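You operate a simulated robot arm through the tools that you are given. There is no shell and no other tool. Be economical: measure what you need, move in short steps, check, and stop when the job is done.

Carry out the task below with a simulated two-armed robot. There is one attempt and no reset: what you move stays moved.

JOB
Hold the black bag, pull the steel flask out and empty it down the sink.
Fine: leave the flask standing in the sink. Set down upright: steel flask.
Where things are to end (x, y in the base frame): steel flask within 60 mm of [500, 850].

Only the result counts: the job must be done as asked and must still hold three seconds after the hand-in. Knocking over, shifting, dropping, spilling or breaking anything else fails it.

ROBOT AND FRAMES
Two 7-joint arms with two-finger parallel grippers on one trunk, on a base that drives. Base frame: it is fixed to the floor where the robot stands at the start and does not move with it; the origin is under the middle of the robot, x ahead of it, y to its left, z up; the surface under the hand at the start is at about z = 860. Readings come in mm, degrees, newtons and seconds.
The left shoulder is at the start at [70, 134, 1226], the right one opposite. With the tool pointing down near the work surface each hand reaches from about 100 to 640 mm from the robot's upright axis, wherever it stands, measured 20 degrees to its own side. Places, roughly: bottom of the sink [600, 700, 700]; counter beside the burners [600, 100, 900]. Payload 1.57 kg a hand.
Tool frame (each hand has its own): the origin (TCP) lies between the finger pads and is the grasp point; the fingertips stand 30 mm ahead of it; z points along the fingers, y is the line along which they close. The gripper opens to 80 mm. The fingers are 17 mm wide and 12 mm thick; the gripper's body (40 by 82 mm) begins 80 mm behind the TCP.
Orientation is that of the tool frame in the base frame, as a unit quaternion [w, x, y, z]. With the fingers straight down and closing along the base's y, the tool's x points along the base's -x, its y along +y and its z along -z.

CONTROLS
- The arms move only by the tool servo_tool. It takes "left_series", "right_series" or both (then of equal length, played together; a hand with none holds still); each is a list of rows, each a list of 7 numbers: the turn, a rotation vector about the tool's x, y, z in units of 120 degrees (1.0 is 120 degrees), then the shift along the tool's x, y, z in units of 300 mm (1.0 is 300 mm), then the opening in per cent of the stroke, from 0 (shut) to 100 (fully open). In form: [[ax, ay, az, dx, dy, dz, fingers], ...]. A call has 1 to 12 rows; each row is the pose to reach, as a shift and turn from the pose commanded when the call began, along the tool's axes at that moment. A call with a number of a shift or a turn outside -1 to 1 is refused whole. A row lasts 0.2 s, in which the tool goes at most 50 mm and 8.6 degrees; a call with a longer step from one row to the next is refused whole, and so is a gripper value outside its range. Where a pose cannot be reached the arm comes as near as it can. A force on the tool above 40 N (or 10 N above the force at the start of the call, whichever is more), or a blocked arm, ends the call early, and 0.2 s more pass. Each finger travels about 153 mm/s and halts on what it meets, pressing with about 36 N; the grip force reading is that of the motor and also rises with nothing between the fingers. The clock runs only during rows and for 0.2 s after the last one: add rows that repeat a pose to give the fingers time. It gives the time, the measured TCP pose, the force on the tool (base axes), the opening and the grip force at its end, in the units of the frame above (readings bear some noise), with the torque about the TCP (base axes, N m) and any sound that the robot's microphone picked up, and new pictures: "show" is both (left out), scene, wrist or none (wrist: the cameras of the hands that moved).
- Cameras (640 x 400 px; columns grow to the right, rows downward): "scene" is now at [117.5, 43, 1440.5]; the picture's right is [0.53, -0.85, 0.00], its down [-0.60, -0.38, -0.71] and it looks along [0.60, 0.38, -0.71] (base axes); focal length 214 px, centre (320, 200). "left" rides on the left gripper at [72, 7, -122] in its tool frame; the picture's right is [-0.09, 1.00, 0.00], its down [-0.84, -0.08, -0.54] and it looks along [-0.54, -0.05, 0.84] (tool axes); focal length 238 px, centre (320, 200). "right" rides on the right gripper at [72, -7, -122] in its tool frame; the picture's right is [0.09, 1.00, 0.00], its down [-0.84, 0.08, -0.54] and it looks along [-0.54, 0.05, 0.84] (tool axes); focal length 238 px, centre (320, 200). There is no depth. A picture from a camera that has moved, and an enlarged one, comes with that camera's place and axes in the base frame and with its lens.
- slide_trunk(by): slides the trunk up (or, below 0, down) by that many mm; the arms and the scene camera ride with it, the base frame stays. It gives what a move gives, with no picture.
- base_move(legs): drives the robot by 1 to 6 legs, each [ahead, left, turn to the left] in mm, mm and degrees, along the robot's own axes; the way and the turn of a leg run together, so that a leg with both is an arc; at most 1500 mm and 180 degrees a leg. The arms and the cameras ride along, it lands a little off, and it stops where it bumps. It gives what a move gives, and a new picture of the scene camera.
- aim_head(pan, tilt): turns the head with the scene camera to pan (to the left, within 86 degrees either way) and tilt (down, from -29 to 69), counted from straight ahead of the robot. It gives what a move gives, and a new picture of the scene camera.
- inspect(camera, box): a new picture of the part [left, top, right, bottom] of that camera's present view, enlarged. It takes no simulated time.
- sign_off(): hands the job in; it is judged then, once.

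Work in short steps. Places have to be worked out from the pictures, the camera data and where the tool is seen: move nearer, look again, correct. Check each grasp and each placing, and mend what went wrong. You have 120 turns and 260 pictures in all, those below and enlarged ones among them. Open the grippers and draw the arms clear of the work before you hand the job in, unless the task says otherwise; then end with one line.

The tools are called after "Request:" as a command line: name --argument value ..., lists and objects as JSON in quotes. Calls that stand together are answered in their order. servo_tool: Moves the arms, as the interface text tells. Its arguments: {"type":"object","properties":{"left_series":{"type":"array"},"right_series":{"type":"array"},"show":{"type":"string","enum":["both","scene","wrist","none"]}},"required":[]} The other tools are called the same way: slide_trunk (by) slides the trunk up or down; base_move (legs) drives the base; aim_head (pan, tilt) turns the head that bears the scene camera; inspect (camera, box) takes an enlarged picture of a part of a camera's view; sign_off () hands the job in.

At the start:

```text
t: 0.0
left_position: [376.3, 410.7, 1268.6]
left_ee_rot: [0.001, -0.001, 1.0, 0.0]
left_contact_force: [0.0, -0.2, -0.6]
left_torque: [0.02, 0.01, 0.01]
left_width: 79.8
left_grasp_force: 0.0
right_position: [388.3, 23.7, 1240.3]
right_ee_rot: [-0.001, 0.0, 1.0, 0.0]
right_contact_force: [0.1, -1.2, -0.3]
right_torque: [0.0, 0.0, 0.01]
right_width: 80.0
right_grasp_force: 0.1
trunk travel left (down, up): [-800.0, 140.0]
robot x, y, heading: [-0.9, 1.1, 0.4]
head pan, tilt: [32.2, 45.0]
```

scene: 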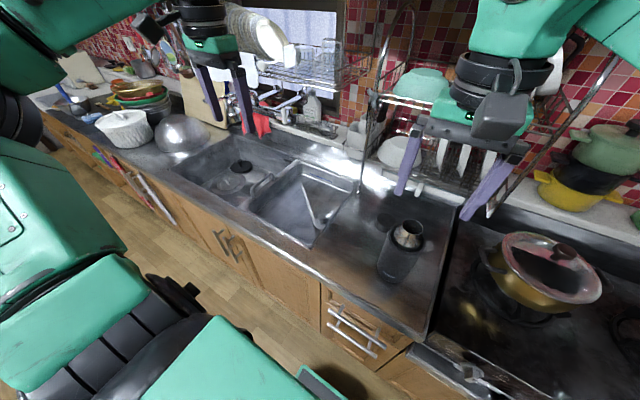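
right: 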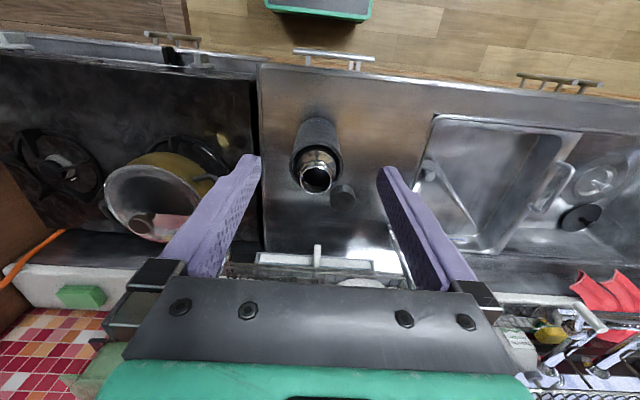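
left: 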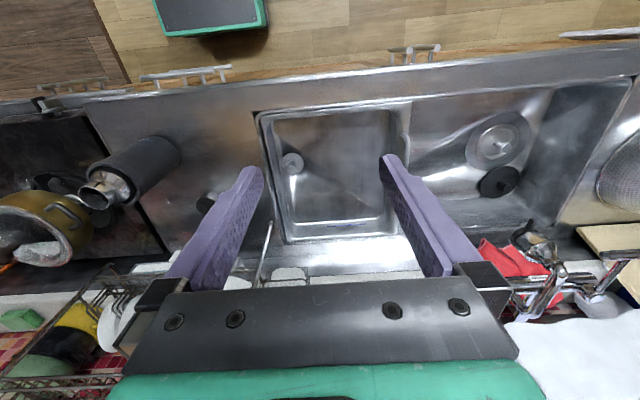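

The black bag with the flask seems to be on the counter around scene pixel (403,245). I enlarge that and the sink.

Request:
inspect --camera "scene" --box '[340, 190, 480, 300]'

Request:
inspect --camera "right" --box '[250, 90, 400, 220]'

Request:
inspect --camera "scene" --box '[170, 120, 370, 250]'

```text
3.64 times, centred on (410, 245) of scene
camera zoom: at [117.5, 43.0, 1440.5], right [0.53, -0.85, 0.0], down [-0.6, -0.38, -0.71], along [0.6, 0.38, -0.71], focal length 780 px, centre (-7, 36)
```

zoom: 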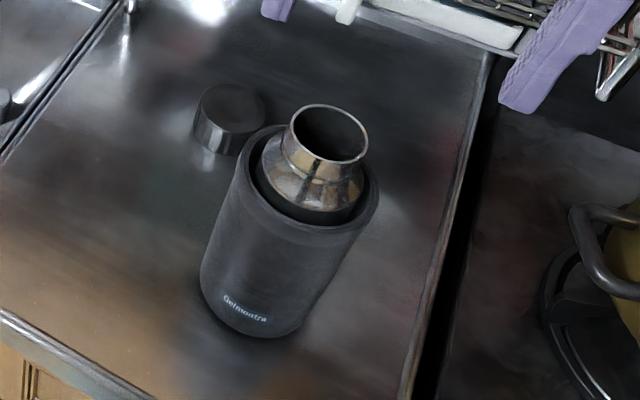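

```text
3.08 times, centred on (325, 155) of right
camera zoom: at [315.9, 17.5, 1363.2], right [-0.09, 1.0, 0.0], down [0.84, 0.08, 0.54], along [0.54, 0.05, -0.84], focal length 733 px, centre (305, 338)
```

zoom: 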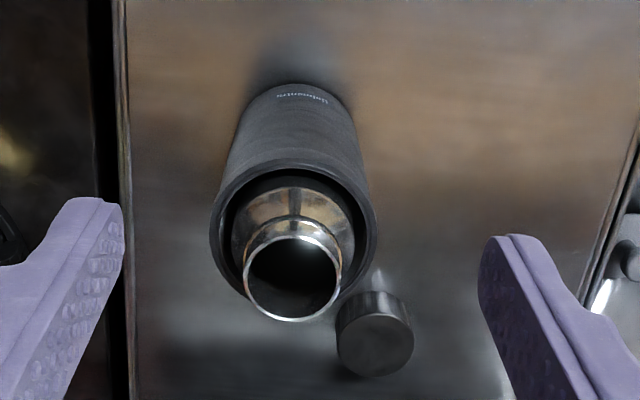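

```text
3.08 times, centred on (270, 185) of scene
camera zoom: at [117.5, 43.0, 1440.5], right [0.53, -0.85, 0.0], down [-0.6, -0.38, -0.71], along [0.6, 0.38, -0.71], focal length 660 px, centre (474, 246)
```

zoom: 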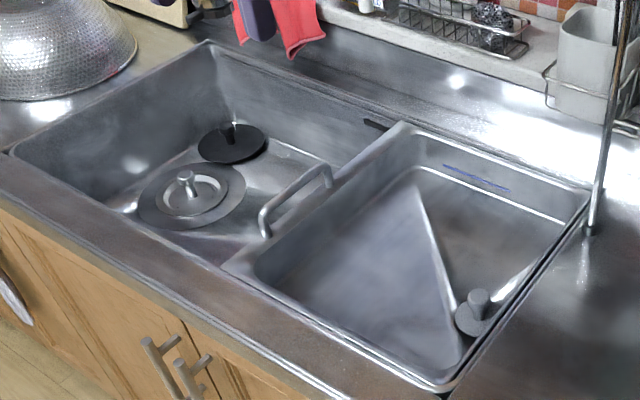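

Triangulating both views puts the flask mouth near (479, 27, 1057), about 46 mm across, with the bag about 86 mm wide and the counter near 860. I pitch the right hand to point forward and about 40° down, short of the flask, to get a side view and test reach.

Request:
servo_tool --right_series '[[0, -0.07, 0, 0.013, 0, 0.05, 100], [0, -0.14, 0, 0.027, 0, 0.11, 100], [0, -0.21, 0, 0.04, 0, 0.17, 100], [0, -0.28, 0, 0.053, 0, 0.23, 100], [0, -0.35, 0, 0.067, 0, 0.29, 100], [0, -0.417, 0, 0.08, 0.01, 0.353, 100], [0, -0.417, 0, 0.08, 0.01, 0.353, 100]]'

```text
t: 1.6
left_position: [376.3, 408.7, 1266.6]
left_ee_rot: [0.0, -0.001, 1.0, 0.001]
left_contact_force: [-0.1, -0.8, 0.5]
left_torque: [0.03, 0.03, 0.0]
left_width: 79.8
left_grasp_force: 0.1
right_position: [364.9, 27.2, 1136.8]
right_ee_rot: [0.424, 0.0, 0.906, 0.001]
right_contact_force: [-0.5, -0.2, -0.1]
right_torque: [-0.02, 0.01, -0.02]
right_width: 80.0
right_grasp_force: 0.1
trunk travel left (down, up): [-800.0, 140.0]
robot x, y, heading: [-0.1, 0.5, -0.2]
head pan, tilt: [32.2, 45.0]
camera scene: at [117.6, 42.9, 1440.5], right [0.53, -0.85, 0.0], down [-0.6, -0.38, -0.71], along [0.6, 0.38, -0.71], focal length 214 px, centre (320, 200)
camera right: at [224.7, 20.7, 1158.9], right [-0.06, 1.0, -0.07], down [0.12, 0.08, 0.99], along [0.99, 0.05, -0.12], focal length 238 px, centre (320, 200)
```

scene: 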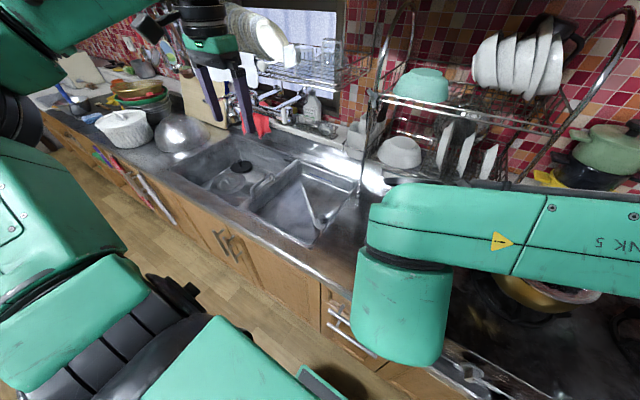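
right: 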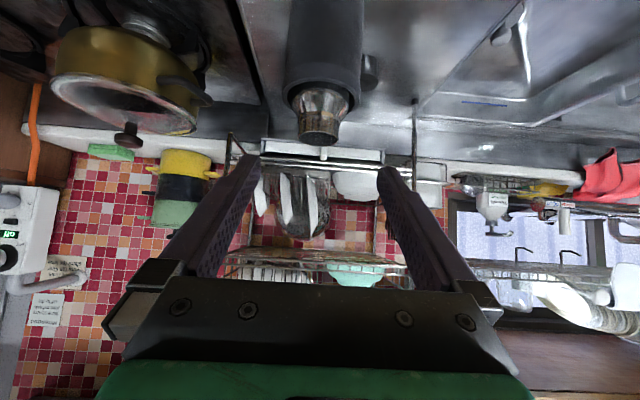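

The hand follows well. I enlarge the flask from this side view to measure it.

Request:
inspect --camera "right" --box '[240, 0, 420, 160]'

```text
2.50 times, centred on (330, 80) of right
camera zoom: at [224.7, 20.7, 1158.9], right [-0.06, 1.0, -0.07], down [0.12, 0.08, 0.99], along [0.99, 0.05, -0.12], focal length 596 px, centre (295, 500)
```

zoom: 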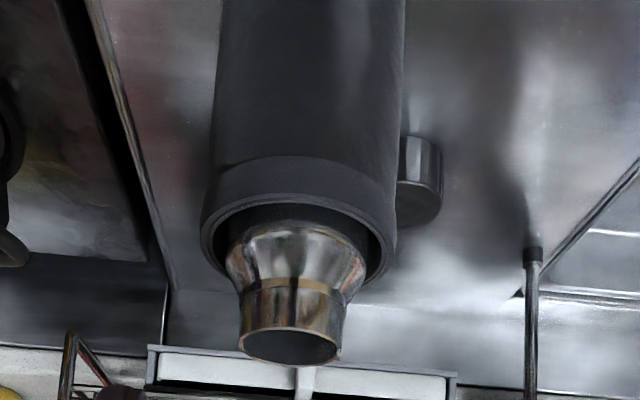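

Neck is z≈1042–1060 (46 mm wide), bag rim about z 1017, so a neck grasp is feasible. Before grasping I test the wrist's roll freedom here in free air, as pouring will need it.

Request:
servo_tool --right_series '[[0, 0, 0.07, 0, 0, 0, 100], [0, 0, 0.14, 0, 0, 0, 100], [0, 0, 0.21, 0, 0, 0, 100], [0, 0, 0.28, 0, 0, 0, 100], [0, 0, 0.35, 0, 0, 0, 100], [0, 0, 0.42, 0, 0, 0, 100], [0, 0, 0.49, 0, 0, 0, 100], [0, 0, 0.56, 0, 0, 0, 100], [0, 0, 0.63, 0, 0, 0, 100], [0, 0, 0.7, 0, 0, 0, 100], [0, 0, 0.77, 0, 0, 0, 100], [0, 0, 0.84, 0, 0, 0, 100]]' --show "none"

```text
t: 4.2
left_position: [376.5, 408.1, 1267.2]
left_ee_rot: [0.0, -0.001, 1.0, 0.0]
left_contact_force: [0.3, 1.0, 0.5]
left_torque: [0.02, -0.03, 0.01]
left_width: 80.5
left_grasp_force: 0.1
right_position: [363.8, 27.5, 1135.3]
right_ee_rot: [0.269, 0.7, 0.576, 0.326]
right_contact_force: [-0.6, 0.4, -0.9]
right_torque: [0.0, -0.02, -0.01]
right_width: 80.3
right_grasp_force: 0.0
trunk travel left (down, up): [-800.0, 140.0]
robot x, y, heading: [-1.8, 0.2, 0.2]
head pan, tilt: [32.2, 45.0]
```

It reached +101° cleanly. I check a further 60°.

Request:
servo_tool --right_series '[[0, 0, 0.07, 0, 0, 0, 100], [0, 0, 0.14, 0, 0, 0, 100], [0, 0, 0.21, 0, 0, 0, 100], [0, 0, 0.28, 0, 0, 0, 100], [0, 0, 0.35, 0, 0, 0, 100], [0, 0, 0.42, 0, 0, 0, 100], [0, 0, 0.49, 0, 0, 0, 100]]'

```text
t: 5.8
left_position: [375.7, 409.9, 1266.3]
left_ee_rot: [0.0, -0.002, 1.0, 0.0]
left_contact_force: [0.1, -0.4, 0.3]
left_torque: [0.01, 0.01, 0.04]
left_width: 80.1
left_grasp_force: 0.0
right_position: [365.1, 26.7, 1135.8]
right_ee_rot: [0.074, 0.892, 0.159, 0.416]
right_contact_force: [0.2, -0.5, 0.3]
right_torque: [-0.03, 0.0, -0.04]
right_width: 79.8
right_grasp_force: 0.1
trunk travel left (down, up): [-800.0, 140.0]
robot x, y, heading: [-1.6, 0.6, -0.2]
head pan, tilt: [32.2, 45.0]
camera scene: at [117.5, 43.0, 1440.5], right [0.53, -0.85, 0.0], down [-0.6, -0.38, -0.71], along [0.6, 0.38, -0.71], focal length 214 px, centre (320, 200)
camera right: at [312.4, 58.4, 1263.7], right [0.28, -0.9, 0.33], down [-0.9, -0.36, -0.23], along [0.33, -0.23, -0.91], focal length 238 px, centre (320, 200)
```

scene: 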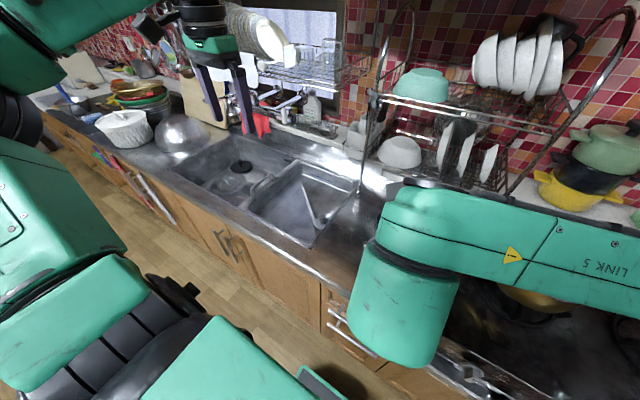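
right: 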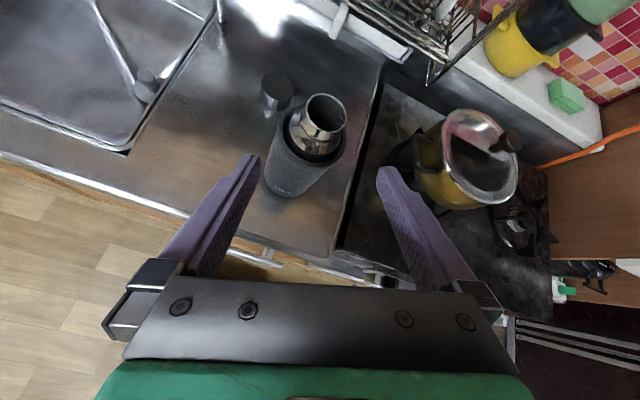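

Roll to +160° works, so I can grasp with the camera on top (roll 180°) and later pour by rolling back. I set the hand to point forward 20° down with camera up.

Request:
servo_tool --right_series '[[-0.0074, 0.0413, 0.0417, 0, 0, 0, 100], [-0.0148, 0.0827, 0.0833, 0, 0, 0, 100], [-0.0222, 0.124, 0.125, 0, 0, 0, 100], [-0.0296, 0.1654, 0.1667, 0, 0, 0, 100], [-0.0296, 0.1654, 0.1667, 0, 0, 0, 100]]'

```text
t: 7.0
left_position: [376.3, 407.8, 1267.2]
left_ee_rot: [0.0, -0.001, 1.0, 0.0]
left_contact_force: [-0.2, 0.1, -0.4]
left_torque: [0.0, -0.01, -0.05]
left_width: 80.0
left_grasp_force: 0.1
right_position: [364.5, 26.7, 1136.0]
right_ee_rot: [0.0, 0.819, 0.001, 0.574]
right_contact_force: [-0.2, 0.6, 0.3]
right_torque: [0.0, -0.04, 0.0]
right_width: 79.6
right_grasp_force: 0.0
trunk travel left (down, up): [-800.0, 140.0]
robot x, y, heading: [-2.0, 1.6, 0.1]
head pan, tilt: [32.2, 45.0]
camera scene: at [117.7, 42.8, 1440.5], right [0.53, -0.85, 0.0], down [-0.6, -0.38, -0.71], along [0.6, 0.38, -0.71], focal length 214 px, centre (320, 200)
camera right: at [273.6, 33.6, 1244.3], right [0.03, -1.0, 0.09], down [-0.79, -0.08, -0.6], along [0.61, -0.05, -0.79], focal length 238 px, centre (320, 200)
```

scene: 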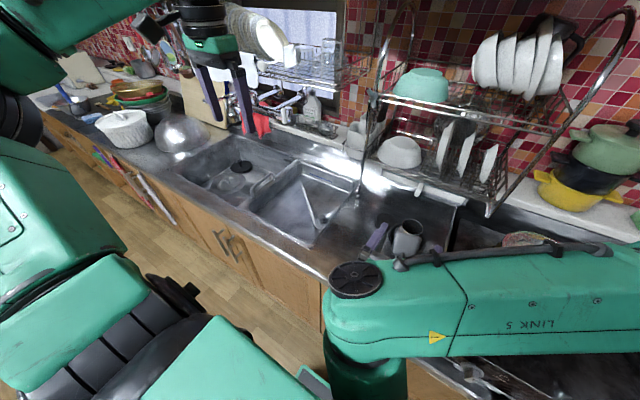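
right: 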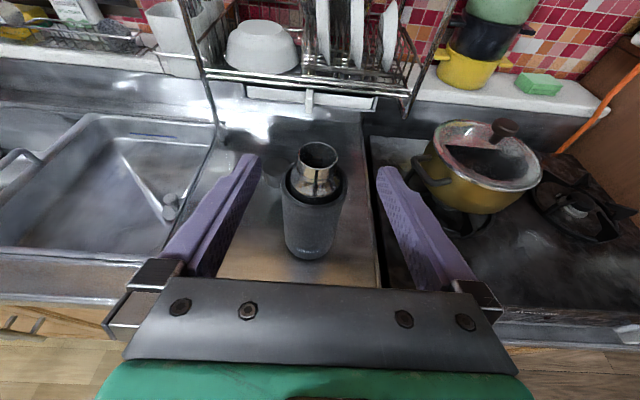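

The view confirms the neck centre at about (482, 27, 1050). I come down and advance to about 40 mm short of it, then check.

Request:
servo_tool --right_series '[[0, 0, 0, -0.065, 0, 0.08, 100], [0, 0, 0, -0.129, 0, 0.16, 100], [0, 0, 0, -0.129, 0, 0.25, 100], [0, 0, 0, -0.129, 0, 0.33, 100], [0, 0, 0, -0.129, 0, 0.33, 100]]' --show "wrist"

Request:
inspect --camera "right" --box '[220, 120, 420, 280]'

```text
t: 8.2
left_position: [376.3, 408.2, 1268.0]
left_ee_rot: [0.001, -0.001, 1.0, -0.001]
left_contact_force: [-0.3, -0.1, 0.5]
left_torque: [-0.01, 0.01, -0.01]
left_width: 80.0
left_grasp_force: 0.0
right_position: [443.4, 28.1, 1065.4]
right_ee_rot: [0.0, 0.818, 0.001, 0.576]
right_contact_force: [-0.1, 0.4, 0.8]
right_torque: [-0.02, -0.01, 0.01]
right_width: 79.8
right_grasp_force: 0.0
trunk travel left (down, up): [-800.0, 140.0]
robot x, y, heading: [-3.1, -0.8, 0.2]
head pan, tilt: [32.2, 45.0]
camera right: at [353.6, 33.9, 1174.4], right [0.03, -1.0, 0.09], down [-0.79, -0.08, -0.6], along [0.61, -0.05, -0.79], focal length 238 px, centre (320, 200)
```

right: 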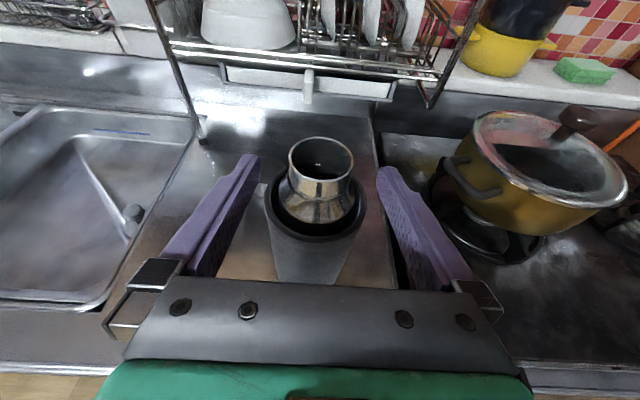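

```text
2.50 times, centred on (320, 200) of right
camera zoom: at [353.6, 33.9, 1174.4], right [0.03, -1.0, 0.09], down [-0.79, -0.08, -0.6], along [0.61, -0.05, -0.79], focal length 596 px, centre (320, 200)
```

zoom: 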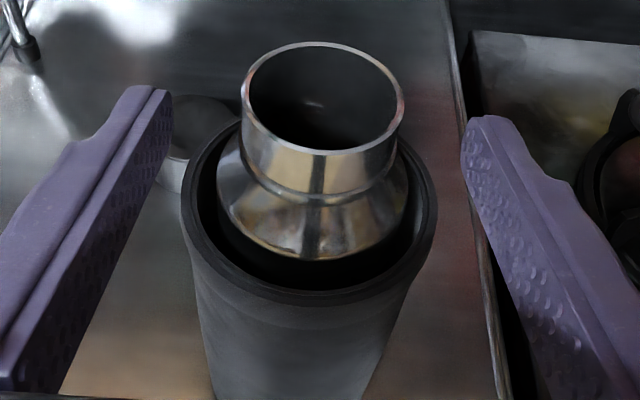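

The flask sits clearly centred between the fingers with a gap all round inside the bag. I advance the last 41 mm and close on the neck.

Request:
servo_tool --right_series '[[0, 0, 0, 0.002, 0, 0.07, 100], [0, 0, 0, 0.003, 0.003, 0.137, 100], [0, 0, 0, 0.003, 0.003, 0.137, 60], [0, 0, 0, 0.003, 0.003, 0.137, 40], [0, 0, 0, 0.003, 0.003, 0.137, 30], [0, 0, 0, 0.003, 0.003, 0.137, 30]]' --show "wrist"

Request:
inspect --camera "right" --box '[220, 120, 420, 280]'

```text
t: 9.6
left_position: [377.5, 408.3, 1268.1]
left_ee_rot: [0.0, -0.001, 1.0, 0.0]
left_contact_force: [0.4, 0.7, -0.9]
left_torque: [0.03, -0.02, 0.01]
left_width: 80.0
left_grasp_force: 0.2
right_position: [483.7, 25.3, 1052.5]
right_ee_rot: [0.0, 0.82, 0.002, 0.573]
right_contact_force: [-0.1, 0.6, -0.2]
right_torque: [0.01, -0.02, -0.01]
right_width: 45.7
right_grasp_force: 35.7
trunk travel left (down, up): [-800.0, 140.0]
robot x, y, heading: [1.4, -2.8, 0.1]
head pan, tilt: [32.2, 45.0]
camera right: at [392.7, 33.1, 1161.1], right [0.03, -1.0, 0.09], down [-0.79, -0.08, -0.6], along [0.61, -0.05, -0.79], focal length 238 px, centre (320, 200)
```

right: 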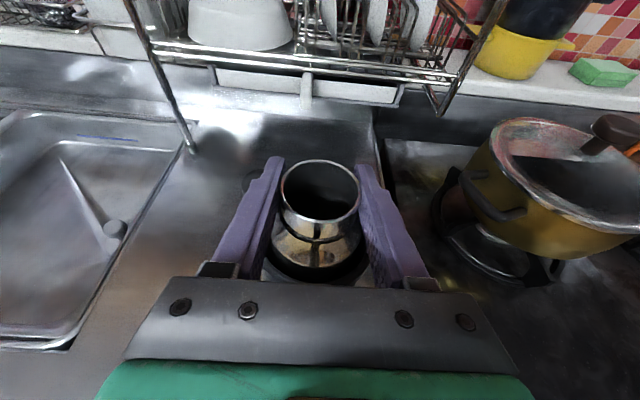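

```text
2.50 times, centred on (320, 200) of right
camera zoom: at [392.7, 33.1, 1161.1], right [0.03, -1.0, 0.09], down [-0.79, -0.08, -0.6], along [0.61, -0.05, -0.79], focal length 596 px, centre (320, 200)
```

zoom: 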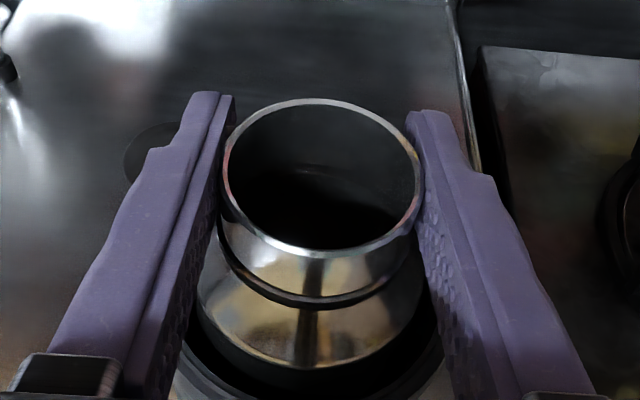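

Neck gripped at 45.7 mm. I lift 20 mm slowly and watch whether the bag follows and the force.

Request:
servo_tool --right_series '[[0, 0, 0, 0.0157, 0, -0.0057, 20], [0, 0, 0, 0.0313, 0, -0.0114, 20], [0, 0, 0, 0.047, 0, -0.0171, 20], [0, 0, 0, 0.0627, 0, -0.0228, 20], [0, 0, 0, 0.0627, 0, -0.0228, 20]]'

Request:
inspect --camera "right" --box '[220, 120, 420, 280]'

```text
t: 10.8
left_position: [375.8, 408.0, 1267.7]
left_ee_rot: [-0.001, 0.0, 1.0, 0.0]
left_contact_force: [-0.1, -0.2, -0.5]
left_torque: [0.02, -0.02, -0.03]
left_width: 79.9
left_grasp_force: 0.1
right_position: [483.6, 26.6, 1073.0]
right_ee_rot: [0.001, 0.819, 0.002, 0.573]
right_contact_force: [-0.8, -0.7, -5.2]
right_torque: [0.0, -0.07, 0.01]
right_width: 45.8
right_grasp_force: 36.4
trunk travel left (down, up): [-800.0, 140.0]
robot x, y, heading: [1.9, 2.1, -0.1]
head pan, tilt: [32.2, 45.0]
camera scene: at [118.2, 43.1, 1440.4], right [0.53, -0.85, 0.0], down [-0.6, -0.38, -0.71], along [0.6, 0.38, -0.71], focal length 214 px, centre (320, 200)
camera right: at [392.8, 33.5, 1181.1], right [0.03, -1.0, 0.09], down [-0.8, -0.08, -0.6], along [0.61, -0.05, -0.79], focal length 238 px, centre (320, 200)
```

scene: 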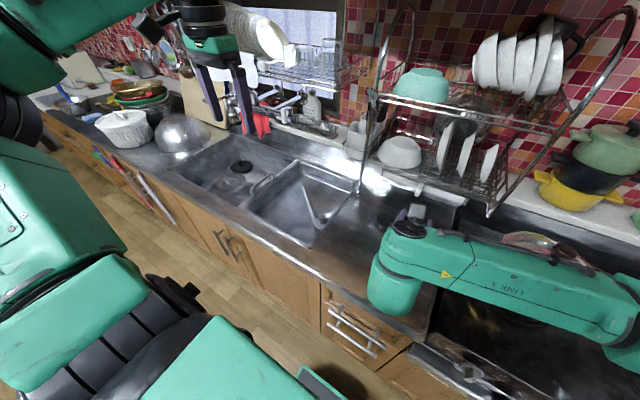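
right: 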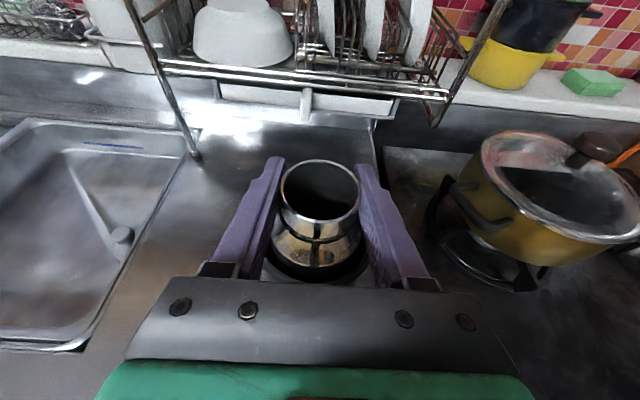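

```text
2.50 times, centred on (320, 200) of right
camera zoom: at [392.8, 33.5, 1181.1], right [0.03, -1.0, 0.09], down [-0.8, -0.08, -0.6], along [0.61, -0.05, -0.79], focal length 596 px, centre (320, 200)
```

zoom: 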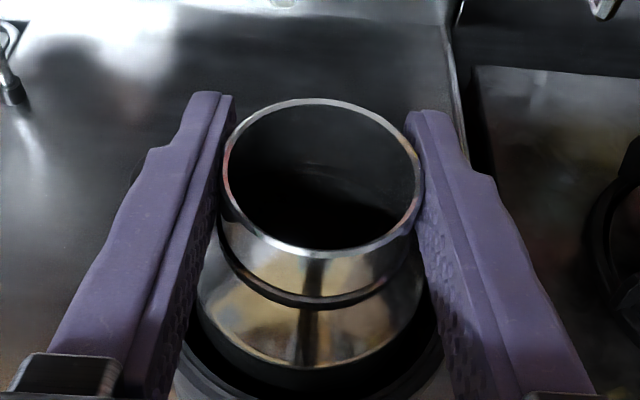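

The bag rose with the flask (5 N load), so it must be held. It is 86 mm wide, too big to grip, so I'll hold it down by its rim with the left fingertips straddling the flask. I set it back down and turn the left hand toward the bag (pointing right and down, closing along x).

Request:
servo_tool --right_series '[[0, 0, 0, -0.0157, 0, 0.0057, 20], [0, 0, 0, -0.0313, 0, 0.0114, 20], [0, 0, 0, -0.047, 0, 0.0171, 20], [0, 0, 0, -0.0627, 0, 0.0228, 20], [0, 0, 0, -0.0627, 0, 0.0228, 20], [0, 0, 0, -0.0627, 0, 0.0228, 20], [0, 0, 0, -0.0627, 0, 0.0228, 20], [0, 0, 0, -0.0627, 0, 0.0228, 20], [0, 0, 0, -0.0627, 0, 0.0228, 20], [0, 0, 0, -0.0627, 0, 0.0228, 20], [0, 0, 0, -0.0627, 0, 0.0228, 20], [0, 0, 0, -0.0627, 0, 0.0228, 20]]' --left_series '[[0.0298, -0.0298, 0.0572, -0.02, -0.03, 0.019, 100], [0.0596, -0.0596, 0.1144, -0.04, -0.06, 0.038, 100], [0.0893, -0.0893, 0.1716, -0.06, -0.09, 0.057, 100], [0.1191, -0.1191, 0.2288, -0.08, -0.12, 0.076, 100], [0.1489, -0.1489, 0.286, -0.1, -0.15, 0.095, 100], [0.1787, -0.1787, 0.3433, -0.12, -0.18, 0.114, 100], [0.2084, -0.2084, 0.4005, -0.14, -0.21, 0.133, 100], [0.2382, -0.2382, 0.4577, -0.16, -0.24, 0.152, 100], [0.268, -0.268, 0.5149, -0.18, -0.27, 0.171, 100], [0.2978, -0.2978, 0.5721, -0.2, -0.3, 0.19, 100], [0.3275, -0.3275, 0.6293, -0.22, -0.33, 0.209, 100], [0.3573, -0.3573, 0.6865, -0.247, -0.36, 0.227, 100]]'

```text
t: 13.4
left_position: [451.3, 300.8, 1198.1]
left_ee_rot: [0.327, 0.627, 0.626, -0.327]
left_contact_force: [0.3, 0.1, 0.7]
left_torque: [-0.01, -0.01, 0.02]
left_width: 79.8
left_grasp_force: 0.1
right_position: [484.1, 25.6, 1052.6]
right_ee_rot: [0.0, 0.819, 0.001, 0.574]
right_contact_force: [0.2, 0.8, -2.1]
right_torque: [0.12, -0.02, -0.02]
right_width: 45.4
right_grasp_force: 36.0
trunk travel left (down, up): [-800.0, 140.0]
robot x, y, heading: [0.7, 2.8, -0.2]
head pan, tilt: [32.2, 45.0]
camera scene: at [118.3, 42.7, 1440.4], right [0.53, -0.85, 0.0], down [-0.6, -0.38, -0.71], along [0.6, 0.38, -0.71], focal length 214 px, centre (320, 200)
camera right: at [393.1, 33.1, 1161.1], right [0.03, -1.0, 0.09], down [-0.79, -0.08, -0.6], along [0.61, -0.05, -0.79], focal length 238 px, centre (320, 200)
camera left: at [457.4, 441.6, 1209.5], right [1.0, -0.05, 0.08], down [-0.08, -0.03, 1.0], along [-0.05, -1.0, -0.04], focal length 238 px, centre (320, 200)
```

scene: 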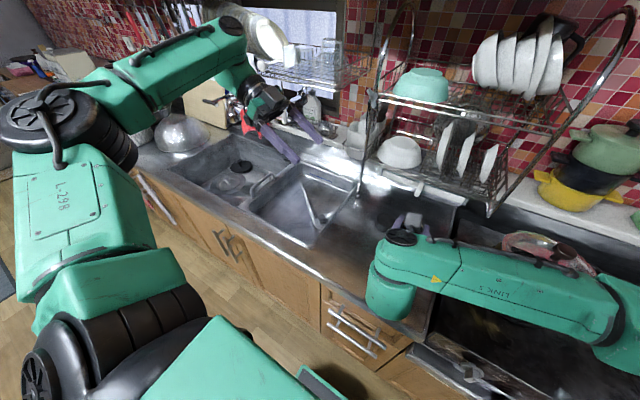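
right: 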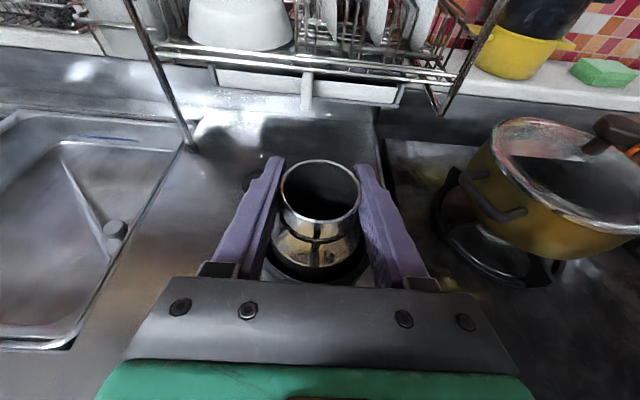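
left: 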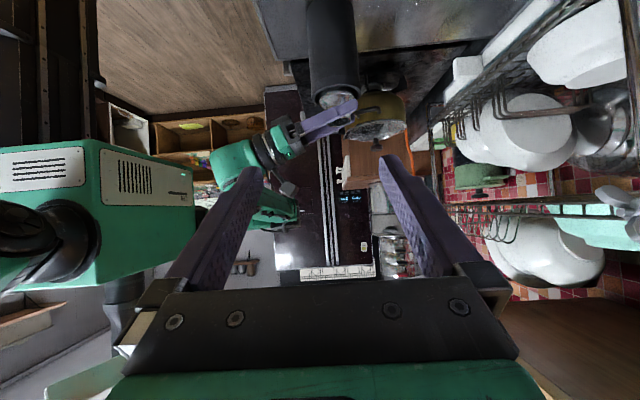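

Orientation works and the left camera sees the bag from the side. I enlarge that view for the bag's width along x and rim height.

Request:
inspect --camera "left" --box '[270, 0, 430, 150]'

```text
2.67 times, centred on (350, 75) of left
camera zoom: at [457.4, 441.6, 1209.5], right [1.0, -0.05, 0.08], down [-0.08, -0.03, 1.0], along [-0.05, -1.0, -0.04], focal length 636 px, centre (240, 533)
```

zoom: 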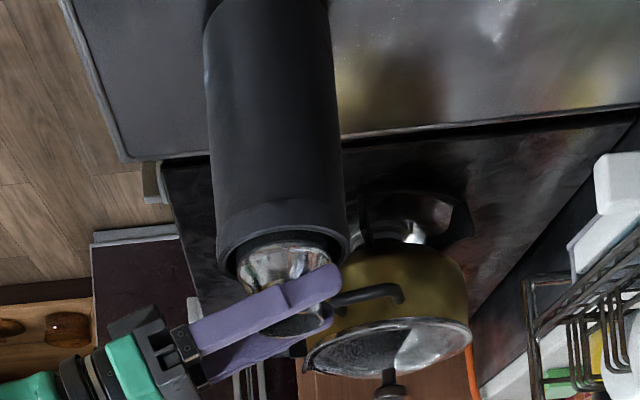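

Rim height ≈1018, centre x≈481. I bring the left hand to a staging pose left of the bag, tilted flatter (65° from vertical) so its fingers can slip under the right fingers.

Request:
servo_tool --left_series '[[0, -0.0139, 0, 0.015, 0.0167, 0.122, 93], [0, -0.0278, 0, 0.03, 0.0333, 0.244, 93], [0, -0.0417, 0, 0.045, 0.05, 0.366, 93], [0, -0.0556, 0, 0.06, 0.0667, 0.488, 93], [0, -0.0694, 0, 0.075, 0.0833, 0.61, 93], [0, -0.0833, 0, 0.09, 0.1, 0.731, 93], [0, -0.0833, 0, 0.09, 0.1, 0.731, 93]]'

Request:
inspect --camera "left" --box '[200, 50, 440, 200]'

```text
t: 15.0
left_position: [447.9, 137.6, 1074.9]
left_ee_rot: [0.38, 0.596, 0.598, -0.377]
left_contact_force: [0.1, 0.2, 0.2]
left_torque: [0.01, 0.03, -0.02]
left_width: 74.4
left_grasp_force: 0.1
left hand out of reach, approached as far as the arm can: row 5, 6, 7
right_position: [483.8, 26.5, 1053.2]
right_ee_rot: [0.001, 0.819, 0.002, 0.574]
right_contact_force: [0.3, -1.2, -1.3]
right_torque: [-0.04, 0.1, 0.05]
right_width: 45.4
right_grasp_force: 35.8
trunk travel left (down, up): [-800.0, 140.0]
robot x, y, heading: [1.0, 0.1, 0.0]
head pan, tilt: [32.2, 45.0]
camera scene: at [117.7, 42.9, 1440.4], right [0.53, -0.85, 0.0], down [-0.6, -0.38, -0.71], along [0.6, 0.38, -0.71], focal length 214 px, centre (320, 200)
camera left: at [453.9, 279.3, 1061.0], right [1.0, -0.04, 0.08], down [-0.08, 0.13, 0.99], along [-0.05, -0.99, 0.13], focal length 238 px, centre (320, 200)
```

scene: 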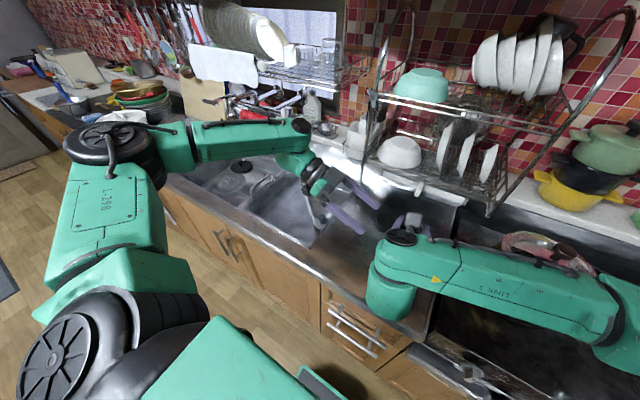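
left: 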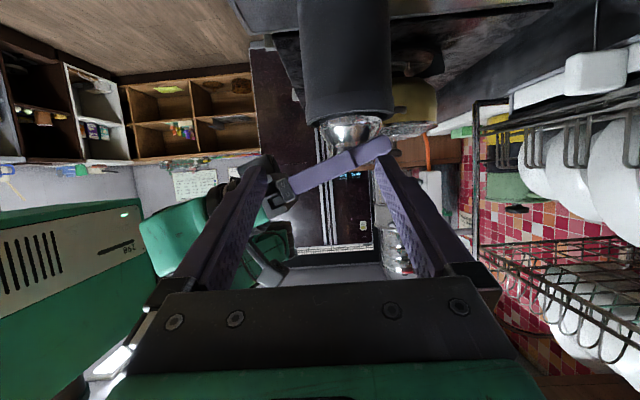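

```text
2.67 times, centred on (320, 125) of left
camera zoom: at [453.9, 279.3, 1061.0], right [1.0, -0.04, 0.08], down [-0.08, 0.13, 0.99], along [-0.05, -0.99, 0.13], focal length 636 px, centre (320, 400)
```

zoom: 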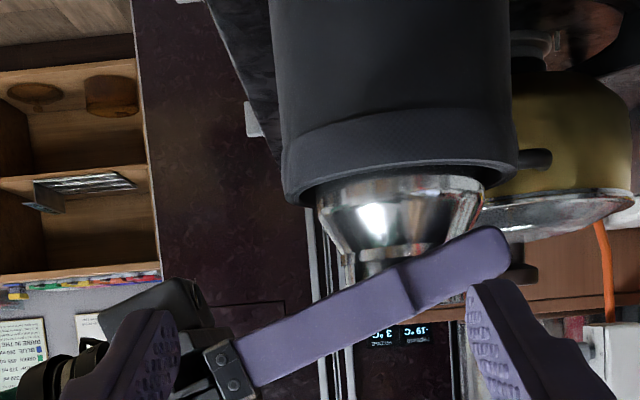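

Pointing straight right is out of reach at this x. I yaw the left hand 20° so that it points more forward, which should ease the reach.

Request:
servo_tool --left_series '[[-0.05, 0, -0.0235, 0, -0.04, 0.008, 93], [-0.1, 0, -0.047, 0, -0.08, 0.016, 93], [-0.151, 0, -0.0705, 0, -0.12, 0.024, 93], [-0.151, 0, -0.0705, 0, -0.12, 0.024, 93]]' --show "wrist"

```text
t: 16.0
left_position: [411.9, 132.2, 1070.8]
left_ee_rot: [0.441, 0.483, 0.692, -0.307]
left_contact_force: [-0.1, 0.4, -0.5]
left_torque: [0.01, 0.02, 0.02]
left_width: 74.5
left_grasp_force: 0.1
right_position: [483.7, 27.1, 1052.2]
right_ee_rot: [-0.001, 0.819, 0.003, 0.574]
right_contact_force: [-1.8, 0.2, -2.3]
right_torque: [0.14, 0.23, 0.03]
right_width: 45.4
right_grasp_force: 35.7
trunk travel left (down, up): [-800.0, 140.0]
robot x, y, heading: [-1.2, 2.6, -0.1]
head pan, tilt: [32.2, 45.0]
camera left: at [369.7, 266.8, 1057.8], right [0.95, 0.31, 0.08], down [-0.12, 0.1, 0.99], along [0.29, -0.95, 0.13], focal length 238 px, centre (320, 200)
```

left: 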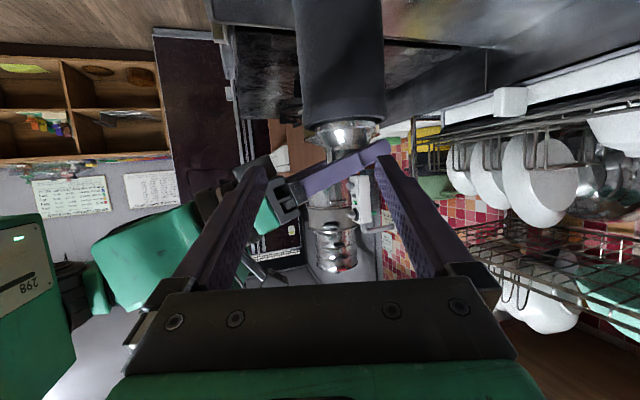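

The base pose is clamped, now at (412,132,1071). I try for the staging point (445,130,1048).

Request:
servo_tool --left_series '[[0, 0, 0, 0.025, 0.05, 0.036, 93], [0, 0, 0, 0.051, 0.101, 0.072, 93], [0, 0, 0, 0.051, 0.101, 0.072, 93]]' --show "scene"

```text
t: 16.8
left_position: [445.5, 131.4, 1048.0]
left_ee_rot: [0.441, 0.483, 0.692, -0.307]
left_contact_force: [0.7, 0.5, 0.1]
left_torque: [0.01, 0.01, 0.01]
left_width: 74.6
left_grasp_force: 0.1
right_position: [483.4, 25.4, 1052.3]
right_ee_rot: [0.001, 0.819, 0.002, 0.574]
right_contact_force: [0.5, 0.9, -1.8]
right_torque: [0.06, -0.02, 0.02]
right_width: 45.8
right_grasp_force: 36.0
trunk travel left (down, up): [-800.0, 140.0]
robot x, y, heading: [-0.6, 3.5, -0.3]
head pan, tilt: [32.2, 45.0]
camera scene: at [117.8, 43.4, 1440.4], right [0.53, -0.85, 0.0], down [-0.6, -0.38, -0.71], along [0.6, 0.38, -0.71], focal length 214 px, centre (320, 200)
```

scene: 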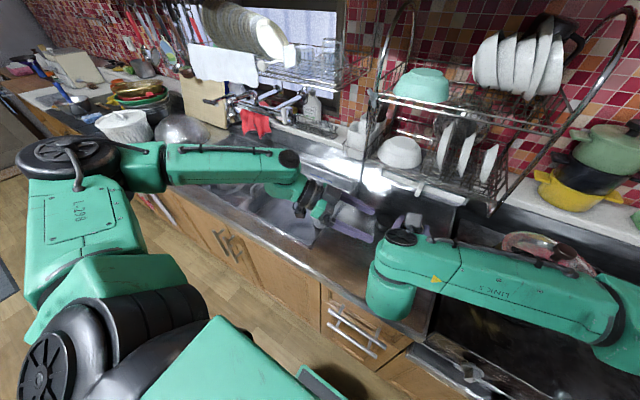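

Reached. I slide in most of the way toward the rim at z≈1042 and check clearance.

Request:
servo_tool --left_series '[[0, 0, 0, -0.027, -0.0025, 0.073, 93], [0, 0, 0, -0.054, -0.005, 0.146, 93], [0, 0, 0, -0.054, -0.005, 0.146, 93]]' --show "wrist"

Request:
inspect --camera "left" --box '[200, 60, 440, 210]'

Request:
inspect --camera "right" --box '[180, 100, 440, 290]'

```text
t: 17.6
left_position: [459.9, 87.2, 1045.5]
left_ee_rot: [0.441, 0.483, 0.691, -0.308]
left_contact_force: [0.6, -1.5, 0.4]
left_torque: [-0.04, -0.02, 0.0]
left_width: 74.3
left_grasp_force: 0.1
right_position: [483.9, 27.5, 1052.2]
right_ee_rot: [0.001, 0.819, 0.001, 0.574]
right_contact_force: [-0.2, -0.5, -1.8]
right_torque: [0.03, 0.03, 0.01]
right_width: 45.6
right_grasp_force: 36.2
trunk travel left (down, up): [-800.0, 140.0]
robot x, y, heading: [2.4, 0.7, -0.1]
head pan, tilt: [32.2, 45.0]
camera left: at [417.1, 221.9, 1030.6], right [0.95, 0.31, 0.08], down [-0.12, 0.1, 0.99], along [0.29, -0.95, 0.13], focal length 238 px, centre (320, 200)
```

left: 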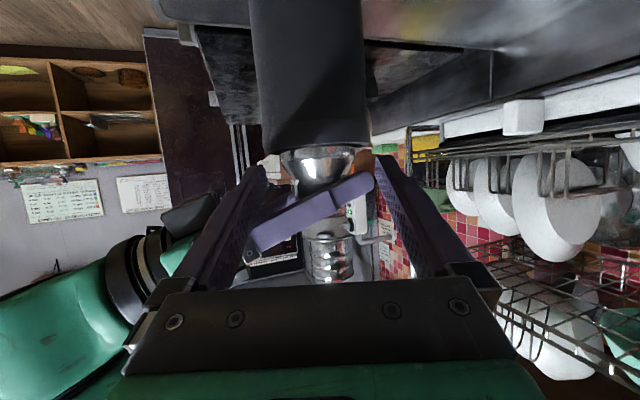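

```text
2.67 times, centred on (320, 135) of left
camera zoom: at [417.1, 221.9, 1030.6], right [0.95, 0.31, 0.08], down [-0.12, 0.1, 0.99], along [0.29, -0.95, 0.13], focal length 636 px, centre (320, 373)
```

zoom: 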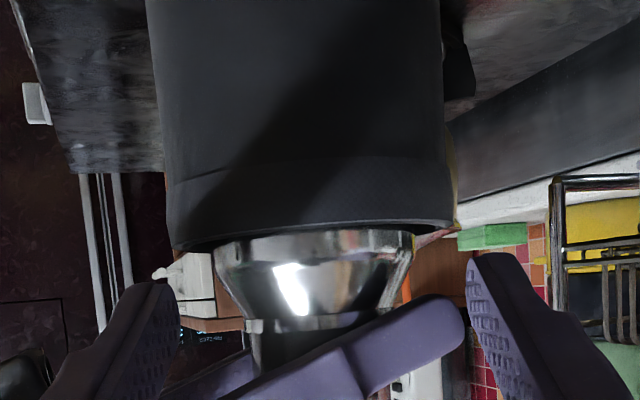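

```text
2.11 times, centred on (310, 195) of right
camera zoom: at [392.8, 33.5, 1161.1], right [0.03, -1.0, 0.09], down [-0.79, -0.08, -0.6], along [0.61, -0.05, -0.79], focal length 502 px, centre (341, 210)
```

zoom: 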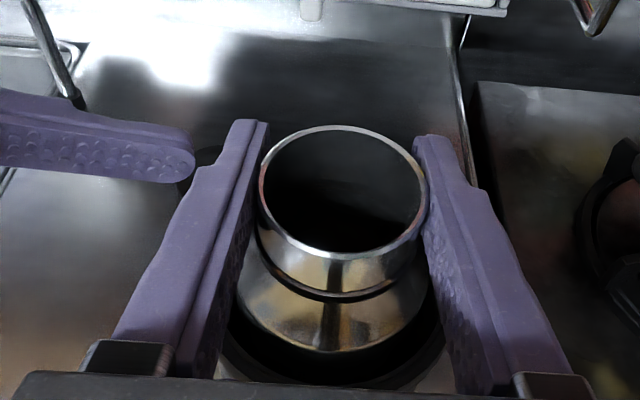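

Fingers are level just above the rim and roughly centred. I slide in the remaining ~30 mm.

Request:
servo_tool --left_series '[[0, 0, 0, -0.018, -0.006, 0.05, 93], [0, 0, 0, -0.0367, -0.01, 0.0973, 93], [0, 0, 0, -0.0367, -0.01, 0.0973, 93]]' --show "wrist"

Request:
inspect --camera "left" --box '[200, 60, 440, 210]'

Request:
inspect --camera "right" --box '[180, 100, 440, 290]'

```text
t: 18.2
left_position: [468.5, 65.0, 1042.7]
left_ee_rot: [0.443, 0.48, 0.693, -0.305]
left_contact_force: [-1.2, 3.0, 1.3]
left_torque: [-0.01, -0.06, 0.07]
left_width: 73.6
left_grasp_force: 0.0
right_position: [486.6, 15.6, 1052.5]
right_ee_rot: [0.014, 0.818, -0.01, 0.575]
right_contact_force: [0.7, -2.6, 2.0]
right_torque: [0.34, 0.46, -0.17]
right_width: 45.7
right_grasp_force: 36.4
trunk travel left (down, up): [-800.0, 140.0]
robot x, y, heading: [0.3, -0.9, -0.1]
head pan, tilt: [32.2, 45.0]
stopped in row 2 (left hand): the force on the tool passed its limit at 52 N (the readings are from after the stop); the commanded pose is now the measured one
camera left: at [423.4, 199.7, 1028.9], right [0.95, 0.31, 0.09], down [-0.12, 0.1, 0.99], along [0.3, -0.94, 0.13], focal length 238 px, centre (320, 200)
```

left: 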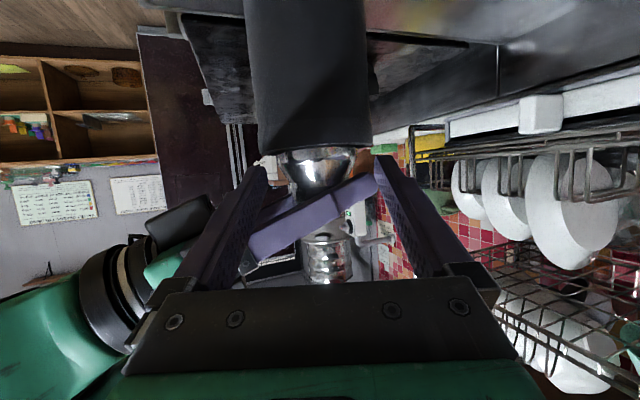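

```text
2.67 times, centred on (320, 135) of left
camera zoom: at [423.4, 199.7, 1028.9], right [0.95, 0.31, 0.09], down [-0.12, 0.1, 0.99], along [0.3, -0.94, 0.13], focal length 636 px, centre (320, 373)
```

zoom: 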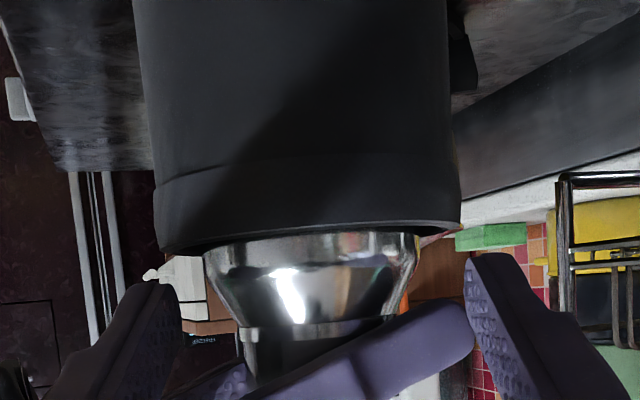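

```text
2.11 times, centred on (310, 195) of right
camera zoom: at [396.5, 27.2, 1160.6], right [0.0, -1.0, 0.1], down [-0.8, -0.06, -0.6], along [0.61, -0.08, -0.79], focal length 502 px, centre (341, 210)
```

zoom: 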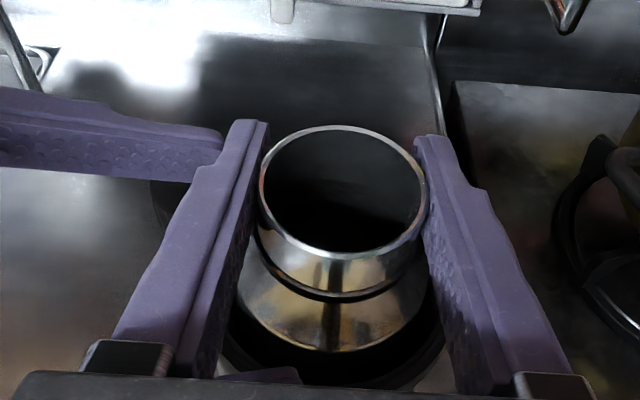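

The left +x finger hit the protruding right fingertip and nudged the right hand ~10 mm. I retreat the left hand, and will then regrasp with the right hand yawed to match so the two don't cross.

Request:
servo_tool --left_series '[[0, 0, 0, 0.031, 0, -0.068, 93], [0, 0, 0, 0.063, 0, -0.136, 93], [0, 0, 0, 0.11, 0, -0.24, 93], [0, 0, 0, 0.11, 0, -0.24, 93]]' --show "wrist"

Request:
inspect --camera "left" --box '[200, 0, 440, 180]'

Request:
inspect --camera "right" --box '[180, 100, 440, 290]'

```text
t: 19.2
left_position: [440.1, 138.9, 1042.9]
left_ee_rot: [0.443, 0.48, 0.693, -0.305]
left_contact_force: [0.7, 0.2, -0.5]
left_torque: [0.05, -0.03, -0.01]
left_width: 74.7
left_grasp_force: 0.1
right_position: [487.5, 16.3, 1051.8]
right_ee_rot: [0.013, 0.818, -0.01, 0.575]
right_contact_force: [-0.3, 0.1, 4.6]
right_torque: [0.34, 0.18, -0.02]
right_width: 45.9
right_grasp_force: 36.1
trunk travel left (down, up): [-800.0, 140.0]
robot x, y, heading: [2.1, 0.7, -0.1]
head pan, tilt: [32.2, 45.0]
camera left: at [396.0, 273.9, 1029.3], right [0.95, 0.31, 0.09], down [-0.12, 0.1, 0.99], along [0.3, -0.94, 0.13], focal length 238 px, centre (320, 200)
```

left: 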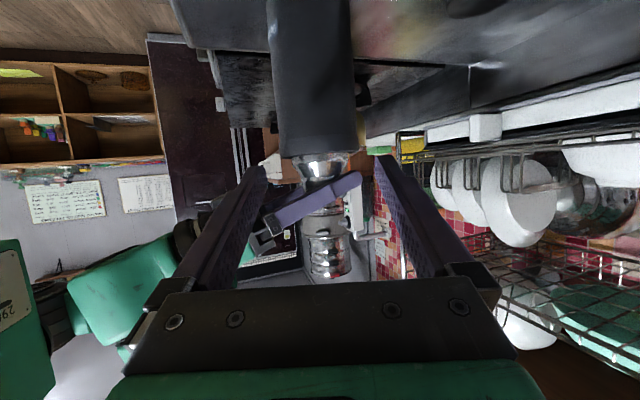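

```text
2.22 times, centred on (320, 90) of left
camera zoom: at [396.0, 273.9, 1029.3], right [0.95, 0.31, 0.09], down [-0.12, 0.1, 0.99], along [0.3, -0.94, 0.13], focal length 530 px, centre (320, 444)
```

zoom: 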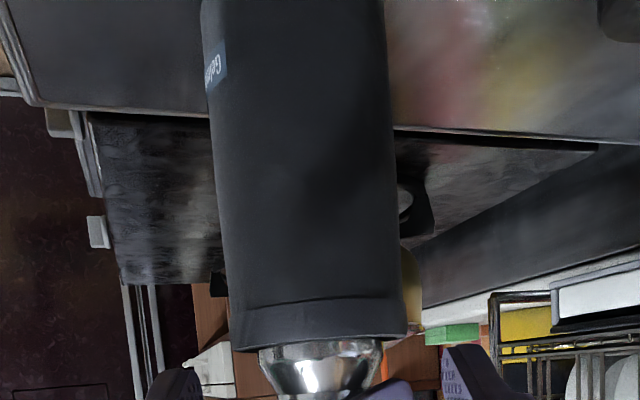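

```text
2.11 times, centred on (310, 195) of right
camera zoom: at [396.5, 26.9, 1160.6], right [0.0, -1.0, 0.1], down [-0.8, -0.06, -0.6], along [0.61, -0.08, -0.79], focal length 502 px, centre (341, 210)
```

zoom: 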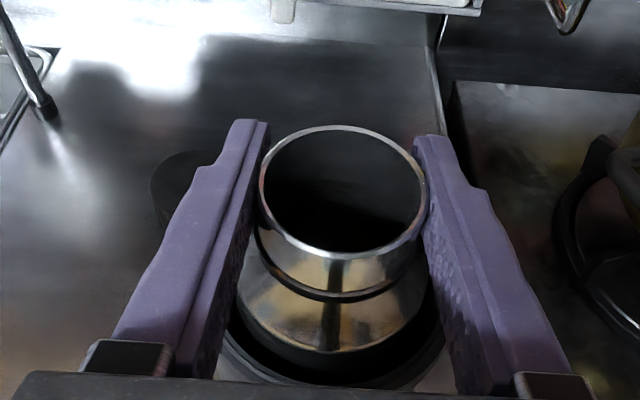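

I restore the right hand (with flask and bag) to its original pose by lifting 6 mm, shifting back 11 mm in y, and lowering.

Request:
servo_tool --right_series '[[0, 0, 0, 0.019, 0, -0.007, 20], [0.0168, -0.001, -0.0022, 0.015, -0.018, -0.013, 20], [0.0168, -0.001, -0.0022, 0.015, -0.0367, -0.018, 20], [0.0168, -0.001, -0.0022, 0.015, -0.0367, -0.018, 20], [0.0168, -0.001, -0.0022, 0.005, -0.0367, -0.015, 20], [0.0168, -0.001, -0.0022, -0.003, -0.0367, -0.0115, 20], [0.0168, -0.001, -0.0022, -0.003, -0.0367, -0.0115, 20]]' --show "none"

Request:
inspect --camera "left" --box '[200, 0, 440, 180]'

```text
t: 20.8
left_position: [440.9, 140.2, 1042.8]
left_ee_rot: [0.442, 0.48, 0.693, -0.306]
left_contact_force: [-0.7, 0.7, 0.2]
left_torque: [0.0, 0.0, -0.03]
left_width: 74.5
left_grasp_force: 0.1
right_position: [484.4, 27.2, 1052.3]
right_ee_rot: [0.001, 0.818, 0.003, 0.575]
right_contact_force: [0.8, -0.3, 0.3]
right_torque: [-0.2, -0.02, -0.02]
right_width: 45.6
right_grasp_force: 35.9
trunk travel left (down, up): [-800.0, 140.0]
robot x, y, heading: [-3.2, 1.0, 0.0]
head pan, tilt: [32.2, 45.0]
```

```text
2.22 times, centred on (320, 90) of left
camera zoom: at [396.5, 274.4, 1029.0], right [0.95, 0.31, 0.08], down [-0.12, 0.1, 0.99], along [0.3, -0.94, 0.13], focal length 530 px, centre (320, 444)
```

zoom: 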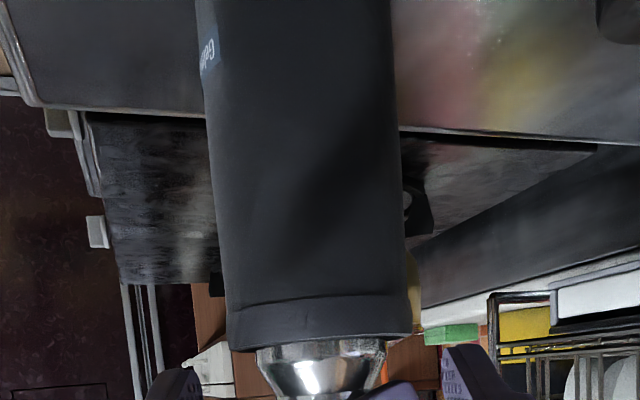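

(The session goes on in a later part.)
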